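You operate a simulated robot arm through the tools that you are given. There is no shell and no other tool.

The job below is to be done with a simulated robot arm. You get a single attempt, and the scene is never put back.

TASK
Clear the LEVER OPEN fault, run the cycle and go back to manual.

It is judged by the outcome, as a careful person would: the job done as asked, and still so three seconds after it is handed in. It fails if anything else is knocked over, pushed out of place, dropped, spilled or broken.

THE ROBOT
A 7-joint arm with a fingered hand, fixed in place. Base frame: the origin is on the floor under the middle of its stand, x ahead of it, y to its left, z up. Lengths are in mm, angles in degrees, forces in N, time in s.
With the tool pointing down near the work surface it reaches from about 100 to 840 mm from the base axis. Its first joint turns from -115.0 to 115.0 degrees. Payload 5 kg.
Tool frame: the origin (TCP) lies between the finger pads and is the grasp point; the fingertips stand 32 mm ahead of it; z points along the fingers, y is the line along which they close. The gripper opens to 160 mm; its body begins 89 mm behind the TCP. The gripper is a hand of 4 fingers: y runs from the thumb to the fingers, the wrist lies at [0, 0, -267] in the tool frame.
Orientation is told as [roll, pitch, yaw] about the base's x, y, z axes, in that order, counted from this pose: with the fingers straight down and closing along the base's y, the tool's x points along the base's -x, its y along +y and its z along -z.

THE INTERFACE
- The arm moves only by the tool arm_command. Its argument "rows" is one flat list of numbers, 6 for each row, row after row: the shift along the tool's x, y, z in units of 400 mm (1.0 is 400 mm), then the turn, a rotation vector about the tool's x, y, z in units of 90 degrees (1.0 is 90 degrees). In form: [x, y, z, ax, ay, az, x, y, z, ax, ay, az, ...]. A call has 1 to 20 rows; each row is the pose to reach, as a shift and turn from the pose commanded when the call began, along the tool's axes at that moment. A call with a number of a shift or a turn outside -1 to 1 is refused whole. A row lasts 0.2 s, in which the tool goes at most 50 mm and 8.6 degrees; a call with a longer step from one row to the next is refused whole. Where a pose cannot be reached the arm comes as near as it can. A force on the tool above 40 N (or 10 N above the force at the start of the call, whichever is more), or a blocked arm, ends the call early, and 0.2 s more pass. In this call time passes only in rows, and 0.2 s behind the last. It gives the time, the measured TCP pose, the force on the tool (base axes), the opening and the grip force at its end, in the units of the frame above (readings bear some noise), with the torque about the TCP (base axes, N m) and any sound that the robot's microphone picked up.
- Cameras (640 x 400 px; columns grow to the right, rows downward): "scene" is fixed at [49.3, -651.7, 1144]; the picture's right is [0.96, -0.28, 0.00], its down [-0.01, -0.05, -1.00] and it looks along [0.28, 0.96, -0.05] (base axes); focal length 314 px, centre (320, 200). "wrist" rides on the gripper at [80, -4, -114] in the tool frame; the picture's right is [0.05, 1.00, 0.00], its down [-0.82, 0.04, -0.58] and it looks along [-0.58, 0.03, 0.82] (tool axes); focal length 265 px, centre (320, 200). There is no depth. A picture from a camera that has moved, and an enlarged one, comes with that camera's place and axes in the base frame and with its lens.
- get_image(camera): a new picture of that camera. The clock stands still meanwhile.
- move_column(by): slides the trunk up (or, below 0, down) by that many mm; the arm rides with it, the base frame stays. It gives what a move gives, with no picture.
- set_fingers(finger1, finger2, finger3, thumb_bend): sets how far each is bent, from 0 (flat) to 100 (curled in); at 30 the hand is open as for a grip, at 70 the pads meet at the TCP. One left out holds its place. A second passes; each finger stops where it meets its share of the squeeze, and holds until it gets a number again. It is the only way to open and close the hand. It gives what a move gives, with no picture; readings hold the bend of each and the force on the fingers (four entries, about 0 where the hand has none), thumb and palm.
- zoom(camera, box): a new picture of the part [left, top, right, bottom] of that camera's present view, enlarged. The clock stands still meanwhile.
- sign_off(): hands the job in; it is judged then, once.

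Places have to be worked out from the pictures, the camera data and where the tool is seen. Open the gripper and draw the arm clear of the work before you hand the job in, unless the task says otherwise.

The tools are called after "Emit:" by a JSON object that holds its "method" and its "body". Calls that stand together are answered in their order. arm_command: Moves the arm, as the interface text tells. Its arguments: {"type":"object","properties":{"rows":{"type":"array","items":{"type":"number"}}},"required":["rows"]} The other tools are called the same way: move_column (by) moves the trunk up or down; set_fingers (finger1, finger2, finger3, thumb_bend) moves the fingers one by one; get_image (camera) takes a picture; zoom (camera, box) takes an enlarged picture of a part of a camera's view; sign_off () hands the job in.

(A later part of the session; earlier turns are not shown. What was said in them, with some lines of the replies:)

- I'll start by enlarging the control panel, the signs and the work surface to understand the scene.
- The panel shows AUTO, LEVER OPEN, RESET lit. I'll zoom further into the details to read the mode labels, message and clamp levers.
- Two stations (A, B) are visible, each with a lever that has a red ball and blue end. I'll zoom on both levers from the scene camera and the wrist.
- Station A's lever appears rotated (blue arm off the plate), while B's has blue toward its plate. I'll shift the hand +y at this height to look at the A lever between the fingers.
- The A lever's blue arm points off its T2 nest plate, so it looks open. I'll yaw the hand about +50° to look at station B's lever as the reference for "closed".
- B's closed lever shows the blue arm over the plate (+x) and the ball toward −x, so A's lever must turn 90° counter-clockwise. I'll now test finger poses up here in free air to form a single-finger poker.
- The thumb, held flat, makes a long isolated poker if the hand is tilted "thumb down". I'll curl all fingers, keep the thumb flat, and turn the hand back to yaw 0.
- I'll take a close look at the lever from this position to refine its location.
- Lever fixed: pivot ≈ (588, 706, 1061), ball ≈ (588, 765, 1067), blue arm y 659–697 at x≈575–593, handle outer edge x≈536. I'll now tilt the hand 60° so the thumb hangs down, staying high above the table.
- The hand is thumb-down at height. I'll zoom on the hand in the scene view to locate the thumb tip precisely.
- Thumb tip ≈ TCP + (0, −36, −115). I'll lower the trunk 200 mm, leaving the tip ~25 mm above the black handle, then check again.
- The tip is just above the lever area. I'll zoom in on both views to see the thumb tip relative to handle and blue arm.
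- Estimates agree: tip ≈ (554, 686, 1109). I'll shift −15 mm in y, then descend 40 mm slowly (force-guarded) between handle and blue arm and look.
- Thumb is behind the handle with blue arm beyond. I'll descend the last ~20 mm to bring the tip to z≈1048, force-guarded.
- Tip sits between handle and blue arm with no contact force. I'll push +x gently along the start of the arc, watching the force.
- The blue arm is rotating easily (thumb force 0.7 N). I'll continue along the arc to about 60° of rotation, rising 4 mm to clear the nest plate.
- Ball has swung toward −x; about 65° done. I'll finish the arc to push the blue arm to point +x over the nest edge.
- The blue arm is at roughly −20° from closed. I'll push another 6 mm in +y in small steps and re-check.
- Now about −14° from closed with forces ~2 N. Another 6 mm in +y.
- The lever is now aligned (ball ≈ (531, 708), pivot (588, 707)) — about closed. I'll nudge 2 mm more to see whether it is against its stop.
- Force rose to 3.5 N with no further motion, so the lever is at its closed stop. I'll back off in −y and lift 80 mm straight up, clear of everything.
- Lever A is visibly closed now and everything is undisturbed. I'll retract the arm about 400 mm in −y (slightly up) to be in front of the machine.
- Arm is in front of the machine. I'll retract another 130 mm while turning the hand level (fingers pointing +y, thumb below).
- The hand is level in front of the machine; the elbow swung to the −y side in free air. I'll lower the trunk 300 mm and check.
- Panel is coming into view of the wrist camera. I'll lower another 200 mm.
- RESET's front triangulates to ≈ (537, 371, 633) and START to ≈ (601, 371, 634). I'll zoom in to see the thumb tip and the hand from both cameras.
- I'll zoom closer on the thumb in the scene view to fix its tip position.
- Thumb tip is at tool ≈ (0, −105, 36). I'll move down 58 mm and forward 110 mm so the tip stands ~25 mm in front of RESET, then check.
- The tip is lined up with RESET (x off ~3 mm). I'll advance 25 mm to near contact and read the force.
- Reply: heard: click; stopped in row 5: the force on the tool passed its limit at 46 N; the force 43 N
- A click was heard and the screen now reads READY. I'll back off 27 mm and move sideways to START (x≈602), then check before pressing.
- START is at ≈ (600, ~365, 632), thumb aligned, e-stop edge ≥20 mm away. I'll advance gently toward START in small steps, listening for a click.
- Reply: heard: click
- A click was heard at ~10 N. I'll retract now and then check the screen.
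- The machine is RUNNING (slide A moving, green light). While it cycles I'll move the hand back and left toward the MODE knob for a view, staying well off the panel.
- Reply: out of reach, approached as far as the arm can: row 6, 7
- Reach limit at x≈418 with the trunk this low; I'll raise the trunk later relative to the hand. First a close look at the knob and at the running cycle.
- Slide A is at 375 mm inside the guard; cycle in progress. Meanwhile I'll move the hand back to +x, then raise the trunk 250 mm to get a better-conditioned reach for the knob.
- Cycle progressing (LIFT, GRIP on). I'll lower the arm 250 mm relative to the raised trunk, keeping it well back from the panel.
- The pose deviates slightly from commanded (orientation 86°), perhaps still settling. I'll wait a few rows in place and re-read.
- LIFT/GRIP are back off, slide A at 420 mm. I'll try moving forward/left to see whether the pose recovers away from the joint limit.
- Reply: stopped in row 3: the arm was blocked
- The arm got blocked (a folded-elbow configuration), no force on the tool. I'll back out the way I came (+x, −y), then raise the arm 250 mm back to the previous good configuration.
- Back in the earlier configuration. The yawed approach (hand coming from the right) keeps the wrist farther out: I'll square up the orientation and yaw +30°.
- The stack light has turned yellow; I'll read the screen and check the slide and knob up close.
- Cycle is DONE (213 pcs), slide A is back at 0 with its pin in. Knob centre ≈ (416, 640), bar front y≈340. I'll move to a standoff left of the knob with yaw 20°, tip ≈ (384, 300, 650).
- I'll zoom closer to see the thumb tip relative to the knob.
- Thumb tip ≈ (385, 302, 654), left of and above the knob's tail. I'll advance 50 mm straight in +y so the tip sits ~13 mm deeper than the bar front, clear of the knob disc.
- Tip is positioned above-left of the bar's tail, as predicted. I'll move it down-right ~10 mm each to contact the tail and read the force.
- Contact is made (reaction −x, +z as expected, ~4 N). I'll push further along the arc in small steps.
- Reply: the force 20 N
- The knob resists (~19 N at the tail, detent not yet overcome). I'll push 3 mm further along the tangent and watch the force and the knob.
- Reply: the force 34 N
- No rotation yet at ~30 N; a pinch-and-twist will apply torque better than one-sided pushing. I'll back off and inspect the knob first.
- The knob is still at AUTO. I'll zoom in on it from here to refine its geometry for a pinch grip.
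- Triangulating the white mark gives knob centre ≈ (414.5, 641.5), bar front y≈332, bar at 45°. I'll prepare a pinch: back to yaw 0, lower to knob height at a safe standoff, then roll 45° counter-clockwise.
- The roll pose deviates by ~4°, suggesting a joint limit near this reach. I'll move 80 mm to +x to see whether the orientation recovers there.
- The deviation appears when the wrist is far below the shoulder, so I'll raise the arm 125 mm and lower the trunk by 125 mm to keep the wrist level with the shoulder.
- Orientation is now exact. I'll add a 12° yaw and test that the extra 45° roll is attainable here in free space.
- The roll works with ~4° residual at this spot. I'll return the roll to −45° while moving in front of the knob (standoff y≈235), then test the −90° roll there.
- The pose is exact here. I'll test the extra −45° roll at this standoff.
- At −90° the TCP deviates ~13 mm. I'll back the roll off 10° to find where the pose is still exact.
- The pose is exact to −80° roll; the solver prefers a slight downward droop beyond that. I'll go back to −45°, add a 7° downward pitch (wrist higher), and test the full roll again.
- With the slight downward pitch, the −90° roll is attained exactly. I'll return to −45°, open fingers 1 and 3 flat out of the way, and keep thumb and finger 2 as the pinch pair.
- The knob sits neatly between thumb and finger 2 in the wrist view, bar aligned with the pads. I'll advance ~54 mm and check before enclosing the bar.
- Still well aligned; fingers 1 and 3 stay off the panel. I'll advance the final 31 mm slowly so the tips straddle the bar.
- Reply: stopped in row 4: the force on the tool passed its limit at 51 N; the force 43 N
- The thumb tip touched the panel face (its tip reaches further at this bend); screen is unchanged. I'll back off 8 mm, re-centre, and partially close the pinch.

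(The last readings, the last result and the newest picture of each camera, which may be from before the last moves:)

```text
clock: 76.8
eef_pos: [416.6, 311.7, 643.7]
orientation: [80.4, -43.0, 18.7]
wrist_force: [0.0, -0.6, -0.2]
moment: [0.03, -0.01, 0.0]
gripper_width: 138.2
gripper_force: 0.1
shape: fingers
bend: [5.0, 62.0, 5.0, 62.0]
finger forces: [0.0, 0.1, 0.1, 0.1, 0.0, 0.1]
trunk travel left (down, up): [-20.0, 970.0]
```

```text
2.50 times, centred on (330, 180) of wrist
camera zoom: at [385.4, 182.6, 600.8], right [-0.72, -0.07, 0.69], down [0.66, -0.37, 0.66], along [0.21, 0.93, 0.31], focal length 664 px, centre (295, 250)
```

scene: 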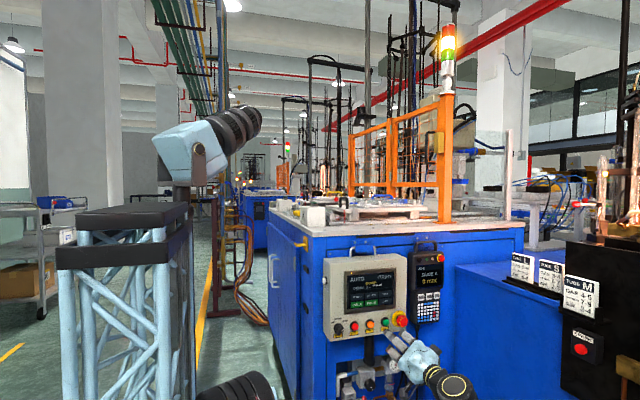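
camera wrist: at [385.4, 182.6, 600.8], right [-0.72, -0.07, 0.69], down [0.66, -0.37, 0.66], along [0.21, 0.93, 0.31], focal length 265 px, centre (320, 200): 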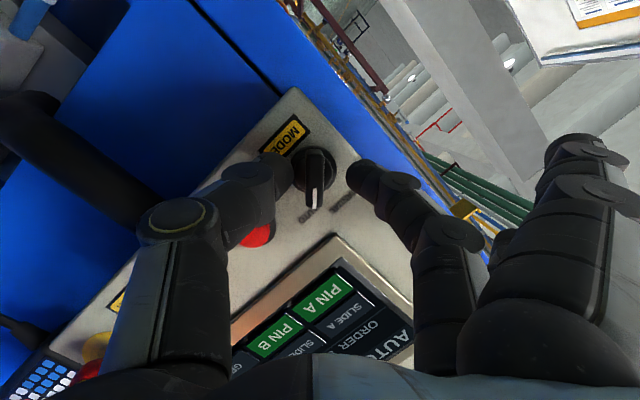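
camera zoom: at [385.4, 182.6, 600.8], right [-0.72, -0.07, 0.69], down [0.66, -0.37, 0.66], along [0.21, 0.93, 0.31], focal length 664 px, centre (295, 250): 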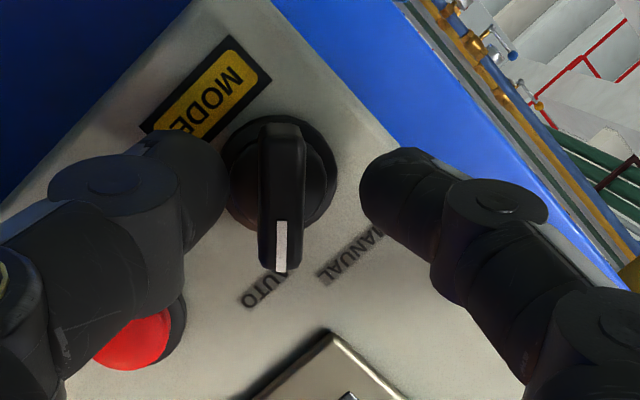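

The bar sits between thumb (left) and finger 2 (right), slightly nearer the thumb. I'll shift 3 mm toward the thumb side to centre, then close the pinch.

Emit:
{"method": "arm_command", "body": {"rows": [0, -0.0075, 0, 0, 0, 0]}}

Emit:
{"method": "set_fingers", "body": {"finger2": 70, "thumb_bend": 70}}

Emit:
{"method": "zoom", "body": {"camera": "wrist", "box": [220, 100, 440, 260]}}

```text
clock: 77.2
eef_pos: [417.0, 312.5, 644.4]
orientation: [80.3, -43.0, 18.6]
wrist_force: [0.3, -0.1, -0.1]
moment: [-0.02, -0.02, 0.04]
gripper_width: 138.3
gripper_force: 0.1
shape: fingers
bend: [5.0, 62.0, 5.0, 62.0]
finger forces: [0.0, 0.0, 0.0, 0.1, 0.1, 0.0]
trunk travel left (down, up): [-20.0, 970.0]
```

```text
clock: 78.2
eef_pos: [418.6, 311.2, 642.7]
orientation: [80.5, -43.0, 18.7]
wrist_force: [0.2, 1.4, -1.5]
moment: [-0.04, -0.03, 0.0]
gripper_width: 126.5
gripper_force: 2.3
shape: fingers
bend: [5.0, 68.0, 5.0, 69.0]
finger forces: [0.0, 1.9, 0.0, 0.1, 3.3, 0.0]
trunk travel left (down, up): [-20.0, 970.0]
```

```text
2.50 times, centred on (330, 180) of wrist
camera zoom: at [387.5, 182.9, 598.8], right [-0.72, -0.07, 0.69], down [0.66, -0.37, 0.66], along [0.21, 0.93, 0.31], focal length 664 px, centre (295, 250)
```

zoom: 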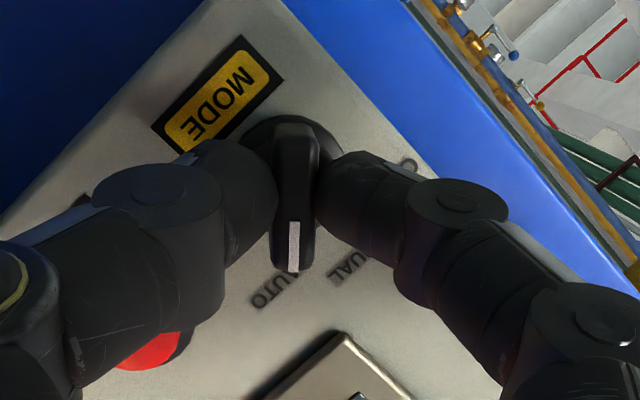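

Both pads now touch the bar. I'll tighten the squeeze a bit.

Emit:
{"method": "set_fingers", "body": {"finger2": 76, "thumb_bend": 76}}

Emit:
{"method": "zoom", "body": {"camera": "wrist", "box": [220, 100, 440, 260]}}

```text
clock: 79.2
eef_pos: [418.1, 311.5, 643.7]
orientation: [80.3, -42.9, 18.7]
wrist_force: [2.8, 9.2, -5.1]
moment: [-0.06, -0.06, -0.09]
gripper_width: 125.3
gripper_force: 9.8
shape: fingers
bend: [5.0, 70.0, 5.0, 69.0]
finger forces: [0.1, 6.6, 0.0, 0.0, 12.4, 0.0]
trunk travel left (down, up): [-20.0, 970.0]
```

```text
2.50 times, centred on (330, 180) of wrist
camera zoom: at [387.6, 183.2, 598.6], right [-0.72, -0.07, 0.69], down [0.66, -0.37, 0.66], along [0.21, 0.93, 0.31], focal length 664 px, centre (295, 250)
```

zoom: 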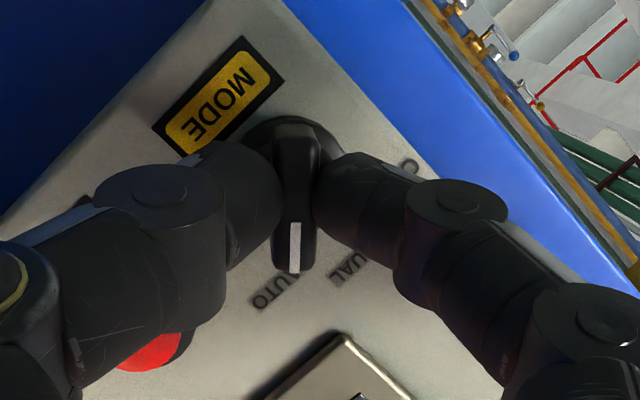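

Grip is firm (6.6 / 12.4 N). I'll roll −22.5° and check whether the knob follows.

Emit:
{"method": "arm_command", "body": {"rows": [0, 0, 0, 0, 0, -0.0625, 0, 0, 0, 0, 0, -0.125, 0, 0, 0, 0, 0, -0.1875, 0, 0, 0, 0, 0, -0.25]}}

Emit:
{"method": "zoom", "body": {"camera": "wrist", "box": [220, 100, 440, 260]}}

Emit:
{"method": "zoom", "body": {"camera": "scene", "box": [310, 260, 410, 350]}}

```text
clock: 80.2
eef_pos: [418.9, 310.8, 642.5]
orientation: [73.1, -65.1, 27.4]
wrist_force: [5.3, 9.5, -7.4]
moment: [-0.13, -0.04, -0.18]
gripper_width: 125.1
gripper_force: 8.9
shape: fingers
bend: [5.0, 70.0, 5.0, 69.0]
finger forces: [0.0, 5.4, 0.0, 0.0, 13.1, 0.1]
trunk travel left (down, up): [-20.0, 970.0]
```

```text
2.50 times, centred on (330, 180) of wrist
camera zoom: at [414.4, 186.4, 581.8], right [-0.92, -0.15, 0.36], down [0.39, -0.41, 0.83], along [0.02, 0.9, 0.43], focal length 664 px, centre (295, 250)
```

zoom: 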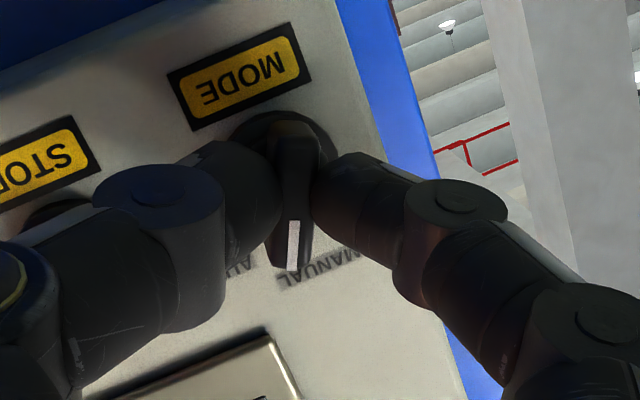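

```text
4.44 times, centred on (360, 305) of scene
camera zoom: at [49.3, -651.7, 1144.0], right [0.96, -0.28, 0.0], down [-0.01, -0.05, -1.0], along [0.28, 0.96, -0.05], focal length 1394 px, centre (142, -267)
```

zoom: 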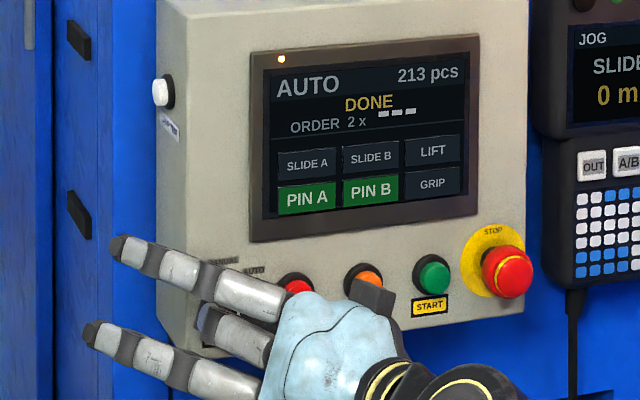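

The knob follows the hand, now between AUTO and MANUAL. I'll roll another −20° toward MANUAL and check.

Emit:
{"method": "arm_command", "body": {"rows": [0, 0, 0, 0, 0, -0.056, 0, 0, 0, 0, 0, -0.111, 0, 0, 0, 0, 0, -0.167, 0, 0, 0, 0, 0, -0.222]}}

Emit:
{"method": "zoom", "body": {"camera": "wrist", "box": [220, 100, 440, 260]}}

Emit:
{"method": "zoom", "body": {"camera": "scene", "box": [310, 260, 410, 350]}}

```text
clock: 81.2
eef_pos: [418.5, 311.9, 642.7]
orientation: [29.9, -81.9, 71.9]
wrist_force: [10.9, 5.3, 0.0]
moment: [-0.05, -0.02, -0.31]
gripper_width: 125.7
gripper_force: 11.0
shape: fingers
bend: [5.0, 70.0, 5.0, 69.0]
finger forces: [0.0, 5.2, 0.0, 0.0, 15.6, 0.1]
trunk travel left (down, up): [-20.0, 970.0]
```

```text
2.50 times, centred on (330, 180) of wrist
camera zoom: at [441.5, 191.4, 576.1], right [-0.98, -0.21, 0.02], down [0.11, -0.46, 0.88], along [-0.17, 0.86, 0.47], focal length 664 px, centre (295, 250)
```

zoom: 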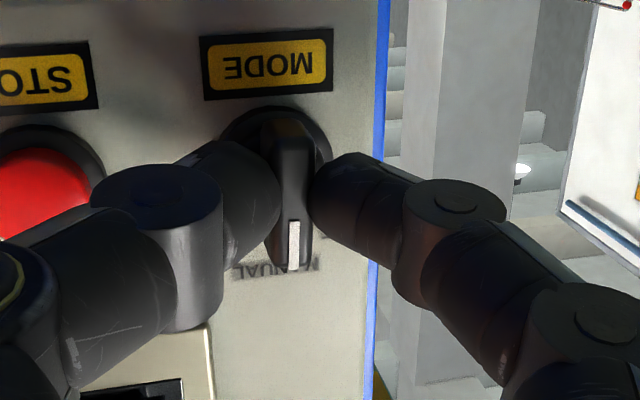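

```text
4.44 times, centred on (360, 305) of scene
camera zoom: at [49.3, -651.7, 1144.0], right [0.96, -0.28, 0.0], down [-0.01, -0.05, -1.0], along [0.28, 0.96, -0.05], focal length 1394 px, centre (142, -267)
```

zoom: 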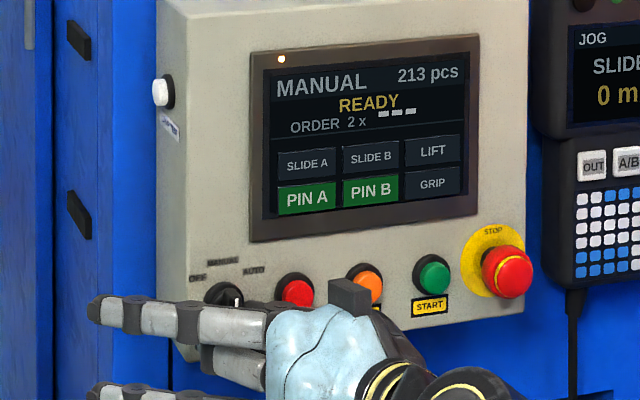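

The screen now reads MANUAL / READY with 213 pcs. I'll release the pinch just slightly (to avoid touching STOP) before withdrawing.

Emit:
{"method": "set_fingers", "body": {"finger2": 63, "thumb_bend": 65}}

Emit:
{"method": "zoom", "body": {"camera": "wrist", "box": [220, 100, 440, 260]}}

Emit:
{"method": "zoom", "body": {"camera": "scene", "box": [310, 260, 410, 350]}}

```text
clock: 82.2
eef_pos: [417.4, 311.4, 642.8]
orientation: [30.4, -81.7, 71.5]
wrist_force: [-0.2, -0.3, 0.3]
moment: [0.02, -0.01, 0.02]
gripper_width: 131.7
gripper_force: 0.1
shape: fingers
bend: [5.0, 63.0, 5.0, 65.0]
finger forces: [0.1, 0.1, 0.1, 0.1, 0.1, 0.0]
trunk travel left (down, up): [-20.0, 970.0]
```

```text
2.50 times, centred on (330, 180) of wrist
camera zoom: at [440.7, 191.5, 576.1], right [-0.98, -0.21, 0.02], down [0.12, -0.46, 0.88], along [-0.17, 0.86, 0.47], focal length 664 px, centre (295, 250)
```

zoom: 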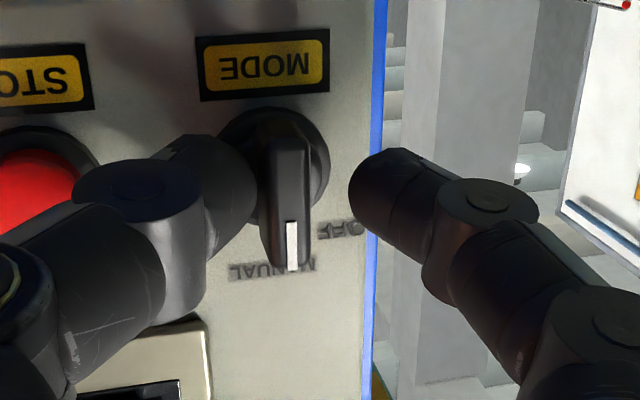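

```text
4.44 times, centred on (360, 305) of scene
camera zoom: at [49.3, -651.7, 1144.0], right [0.96, -0.28, 0.0], down [-0.01, -0.05, -1.0], along [0.28, 0.96, -0.05], focal length 1394 px, centre (142, -267)
```

zoom: 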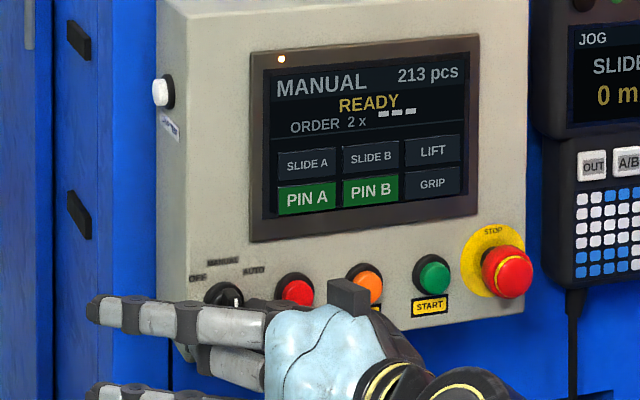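

Knob stays at MANUAL after release. I'll nudge 2 mm so the thumb clears the bar and withdraw 85 mm straight back (−y).

Emit:
{"method": "arm_command", "body": {"rows": [0, -0.0049, 0, 0, 0, 0, 0.0023, -0.001, -0.0182, 0, 0, 0, 0.0046, 0.003, -0.0365, 0, 0, 0, 0.0122, 0.0161, -0.0972, 0, 0, 0, 0.0244, 0.0371, -0.1944, 0, 0, 0]}}

Emit:
{"method": "get_image", "body": {"camera": "wrist"}}

Emit:
{"method": "zoom", "body": {"camera": "scene", "box": [310, 260, 410, 350]}}

```text
clock: 83.4
eef_pos: [418.7, 231.4, 643.2]
orientation: [30.4, -81.8, 71.6]
wrist_force: [-0.4, 0.0, -0.6]
moment: [0.02, -0.01, 0.01]
gripper_width: 131.5
gripper_force: 0.1
shape: fingers
bend: [5.0, 63.0, 5.0, 65.0]
finger forces: [0.0, 0.1, 0.0, 0.0, 0.0, 0.0]
trunk travel left (down, up): [-20.0, 970.0]
```

```text
taken
camera wrist: at [441.7, 110.4, 576.8], right [-0.98, -0.21, 0.02], down [0.12, -0.46, 0.88], along [-0.17, 0.86, 0.47], focal length 265 px, centre (320, 200)
```

wrist: 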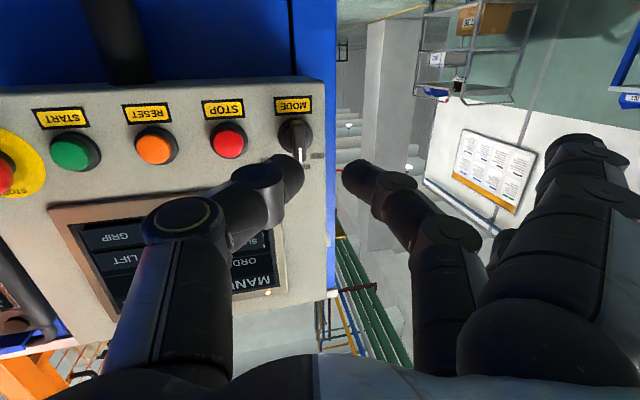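

```text
4.44 times, centred on (360, 305) of scene
camera zoom: at [49.3, -651.7, 1144.0], right [0.96, -0.28, 0.0], down [-0.01, -0.05, -1.0], along [0.28, 0.96, -0.05], focal length 1394 px, centre (142, -267)
```

zoom: 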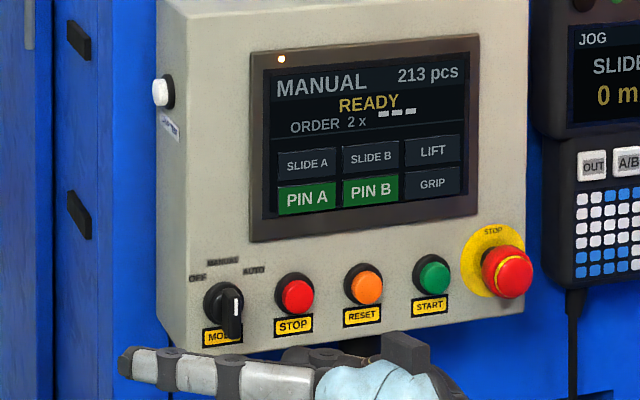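

MANUAL is set and the knob points straight up. I'll draw the arm back, rolling it to neutral, and open the hand.

Emit:
{"method": "arm_command", "body": {"rows": [0.0015, -0.042, -0.022, 0, 0, 0.0834, 0.003, -0.085, -0.043, 0, 0, 0.1667, 0.0045, -0.127, -0.065, 0, 0, 0.25, 0.006, -0.169, -0.087, 0, 0, 0.3334, 0.0075, -0.212, -0.108, 0, 0, 0.4167, 0.009, -0.254, -0.13, 0, 0, 0.5]}}

Emit:
{"method": "set_fingers", "body": {"finger1": 30, "finger2": 30, "finger3": 30, "thumb_bend": 30}}

Emit:
{"method": "get_image", "body": {"camera": "scene"}}

Emit:
{"method": "zoom", "body": {"camera": "scene", "box": [310, 230, 470, 350]}}

Emit:
{"method": "zoom", "body": {"camera": "scene", "box": [270, 170, 470, 250]}}

```text
clock: 84.8
eef_pos: [529.1, 201.7, 640.4]
orientation: [80.7, -40.6, 18.2]
wrist_force: [0.7, 0.2, 0.0]
moment: [-0.01, -0.02, -0.01]
gripper_width: 131.9
gripper_force: 0.1
shape: fingers
bend: [5.0, 63.0, 5.0, 65.0]
finger forces: [0.1, 0.1, 0.0, 0.0, 0.0, 0.0]
trunk travel left (down, up): [-20.0, 970.0]
```

```text
clock: 85.8
eef_pos: [529.3, 201.7, 641.6]
orientation: [80.8, -40.5, 18.1]
wrist_force: [0.3, 0.0, -0.6]
moment: [-0.04, -0.02, 0.03]
gripper_width: 171.0
gripper_force: 0.0
shape: fingers
bend: [30.0, 30.0, 30.0, 30.0]
finger forces: [0.0, 0.1, 0.0, 0.0, 0.1, 0.0]
trunk travel left (down, up): [-20.0, 970.0]
```

```text
taken
```

scene: 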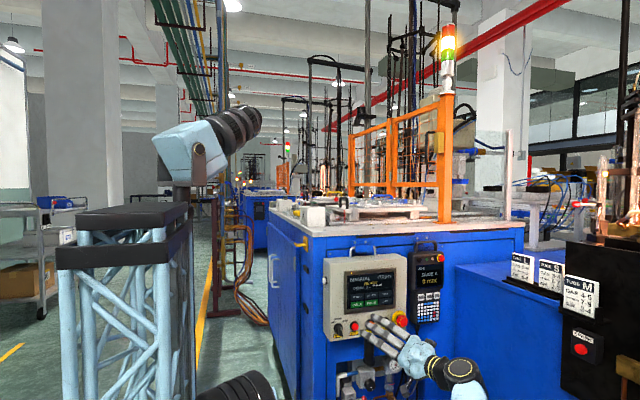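

```text
3.33 times, centred on (390, 290) of scene
camera zoom: at [49.3, -651.7, 1144.0], right [0.96, -0.28, 0.0], down [-0.01, -0.05, -1.0], along [0.28, 0.96, -0.05], focal length 1045 px, centre (87, -100)
```

zoom: 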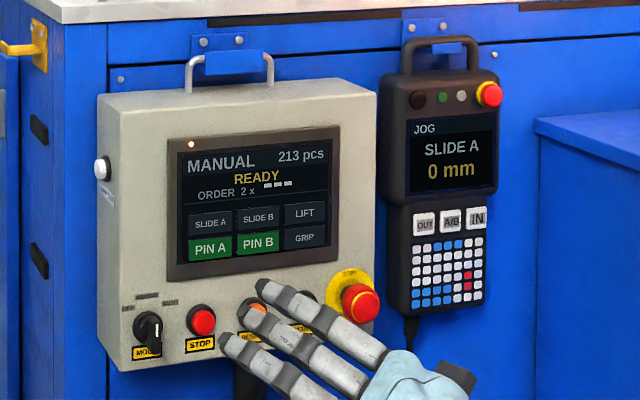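

```text
3.20 times, centred on (370, 210) of scene
camera zoom: at [49.3, -651.7, 1144.0], right [0.96, -0.28, 0.0], down [-0.01, -0.05, -1.0], along [0.28, 0.96, -0.05], focal length 1003 px, centre (160, 168)
```

zoom: 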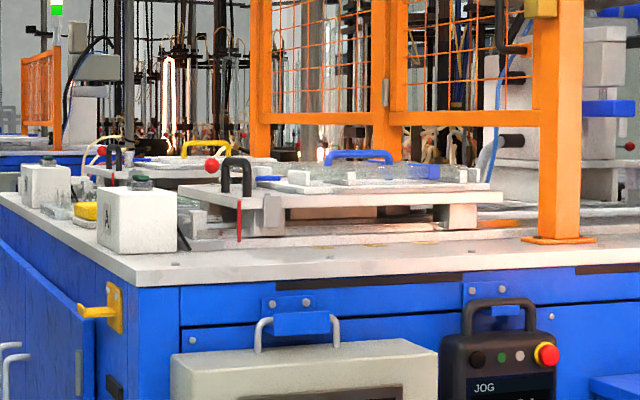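

Everything is in order: MANUAL/READY, slide A home with levers closed, nothing disturbed. I'll draw the open hand another 80 mm back from the machine.

Emit:
{"method": "arm_command", "body": {"rows": [0.0115, 0.003, -0.0485, 0, 0, 0, 0.023, 0.006, -0.097, 0, 0, 0, 0.046, 0.012, -0.194, 0, 0, 0, 0.046, 0.012, -0.194, 0, 0, 0]}}

Emit:
{"method": "get_image", "body": {"camera": "scene"}}

Emit:
{"method": "zoom", "body": {"camera": "scene", "box": [310, 230, 470, 350]}}

```text
clock: 86.8
eef_pos: [529.5, 122.0, 640.3]
orientation: [80.7, -40.4, 18.2]
wrist_force: [0.3, 0.2, 0.3]
moment: [-0.03, 0.0, 0.01]
gripper_width: 170.6
gripper_force: 0.0
shape: fingers
bend: [30.0, 30.0, 30.0, 30.0]
finger forces: [0.0, 0.0, 0.0, 0.1, 0.0, 0.0]
trunk travel left (down, up): [-20.0, 970.0]
```

```text
taken
```

scene: 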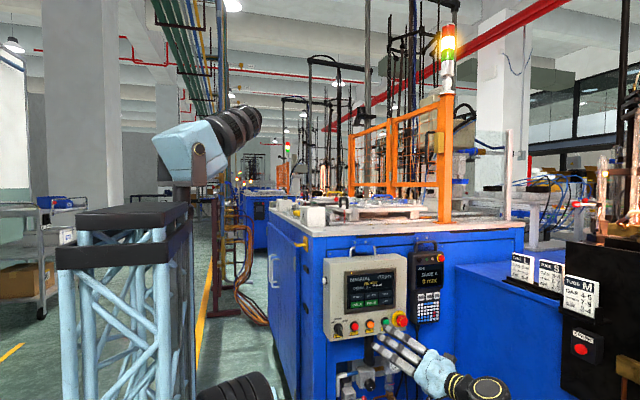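

```text
3.33 times, centred on (390, 290) of scene
camera zoom: at [49.3, -651.7, 1144.0], right [0.96, -0.28, 0.0], down [-0.01, -0.05, -1.0], along [0.28, 0.96, -0.05], focal length 1045 px, centre (87, -100)
```

zoom: 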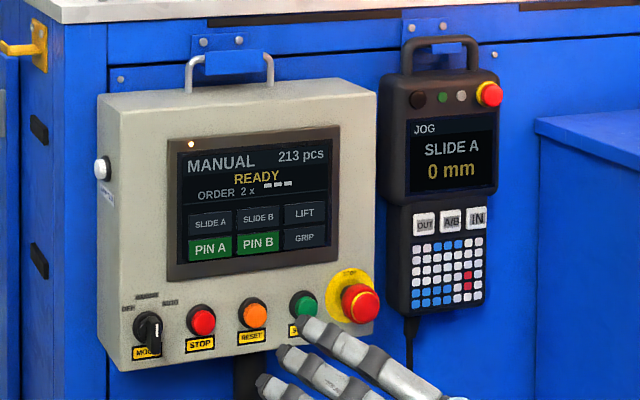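

The panel reads MANUAL / READY with 213 pcs. The lever is closed, the cycle has completed, the hand is open and the arm is clear of the machine, so I'm handing the job in.

Emit:
{"method": "sign_off", "body": {}}

```text
The job is handed in.
```

The LEVER OPEN fault is cleared, one cycle ran to completion, and the machine is back in manual. The panel last read MANUAL / READY, and I've handed the job in.

- **Fault:** Station A's clamp lever was open. I turned it closed until it met its stop, then pressed RESET, and the screen went to READY.
- **Cycle:** I pressed START in AUTO. It ran to DONE, the piece count went from 212 to 213, and slide A came back to 0 mm with its pin in.
- **Manual:** I turned the MODE knob to MANUAL by gripping its bar. Pushing on the knob from one side had not moved it.

The thumb pressed RESET at about 46 N and briefly touched the panel face near the MODE knob at about 51 N. Both tripped the force limit. I saw no sign that the panel moved or that another control was pressed.

The hand is open and the arm is drawn back from the panel. Nothing was knocked over or pushed out of place that I could see.
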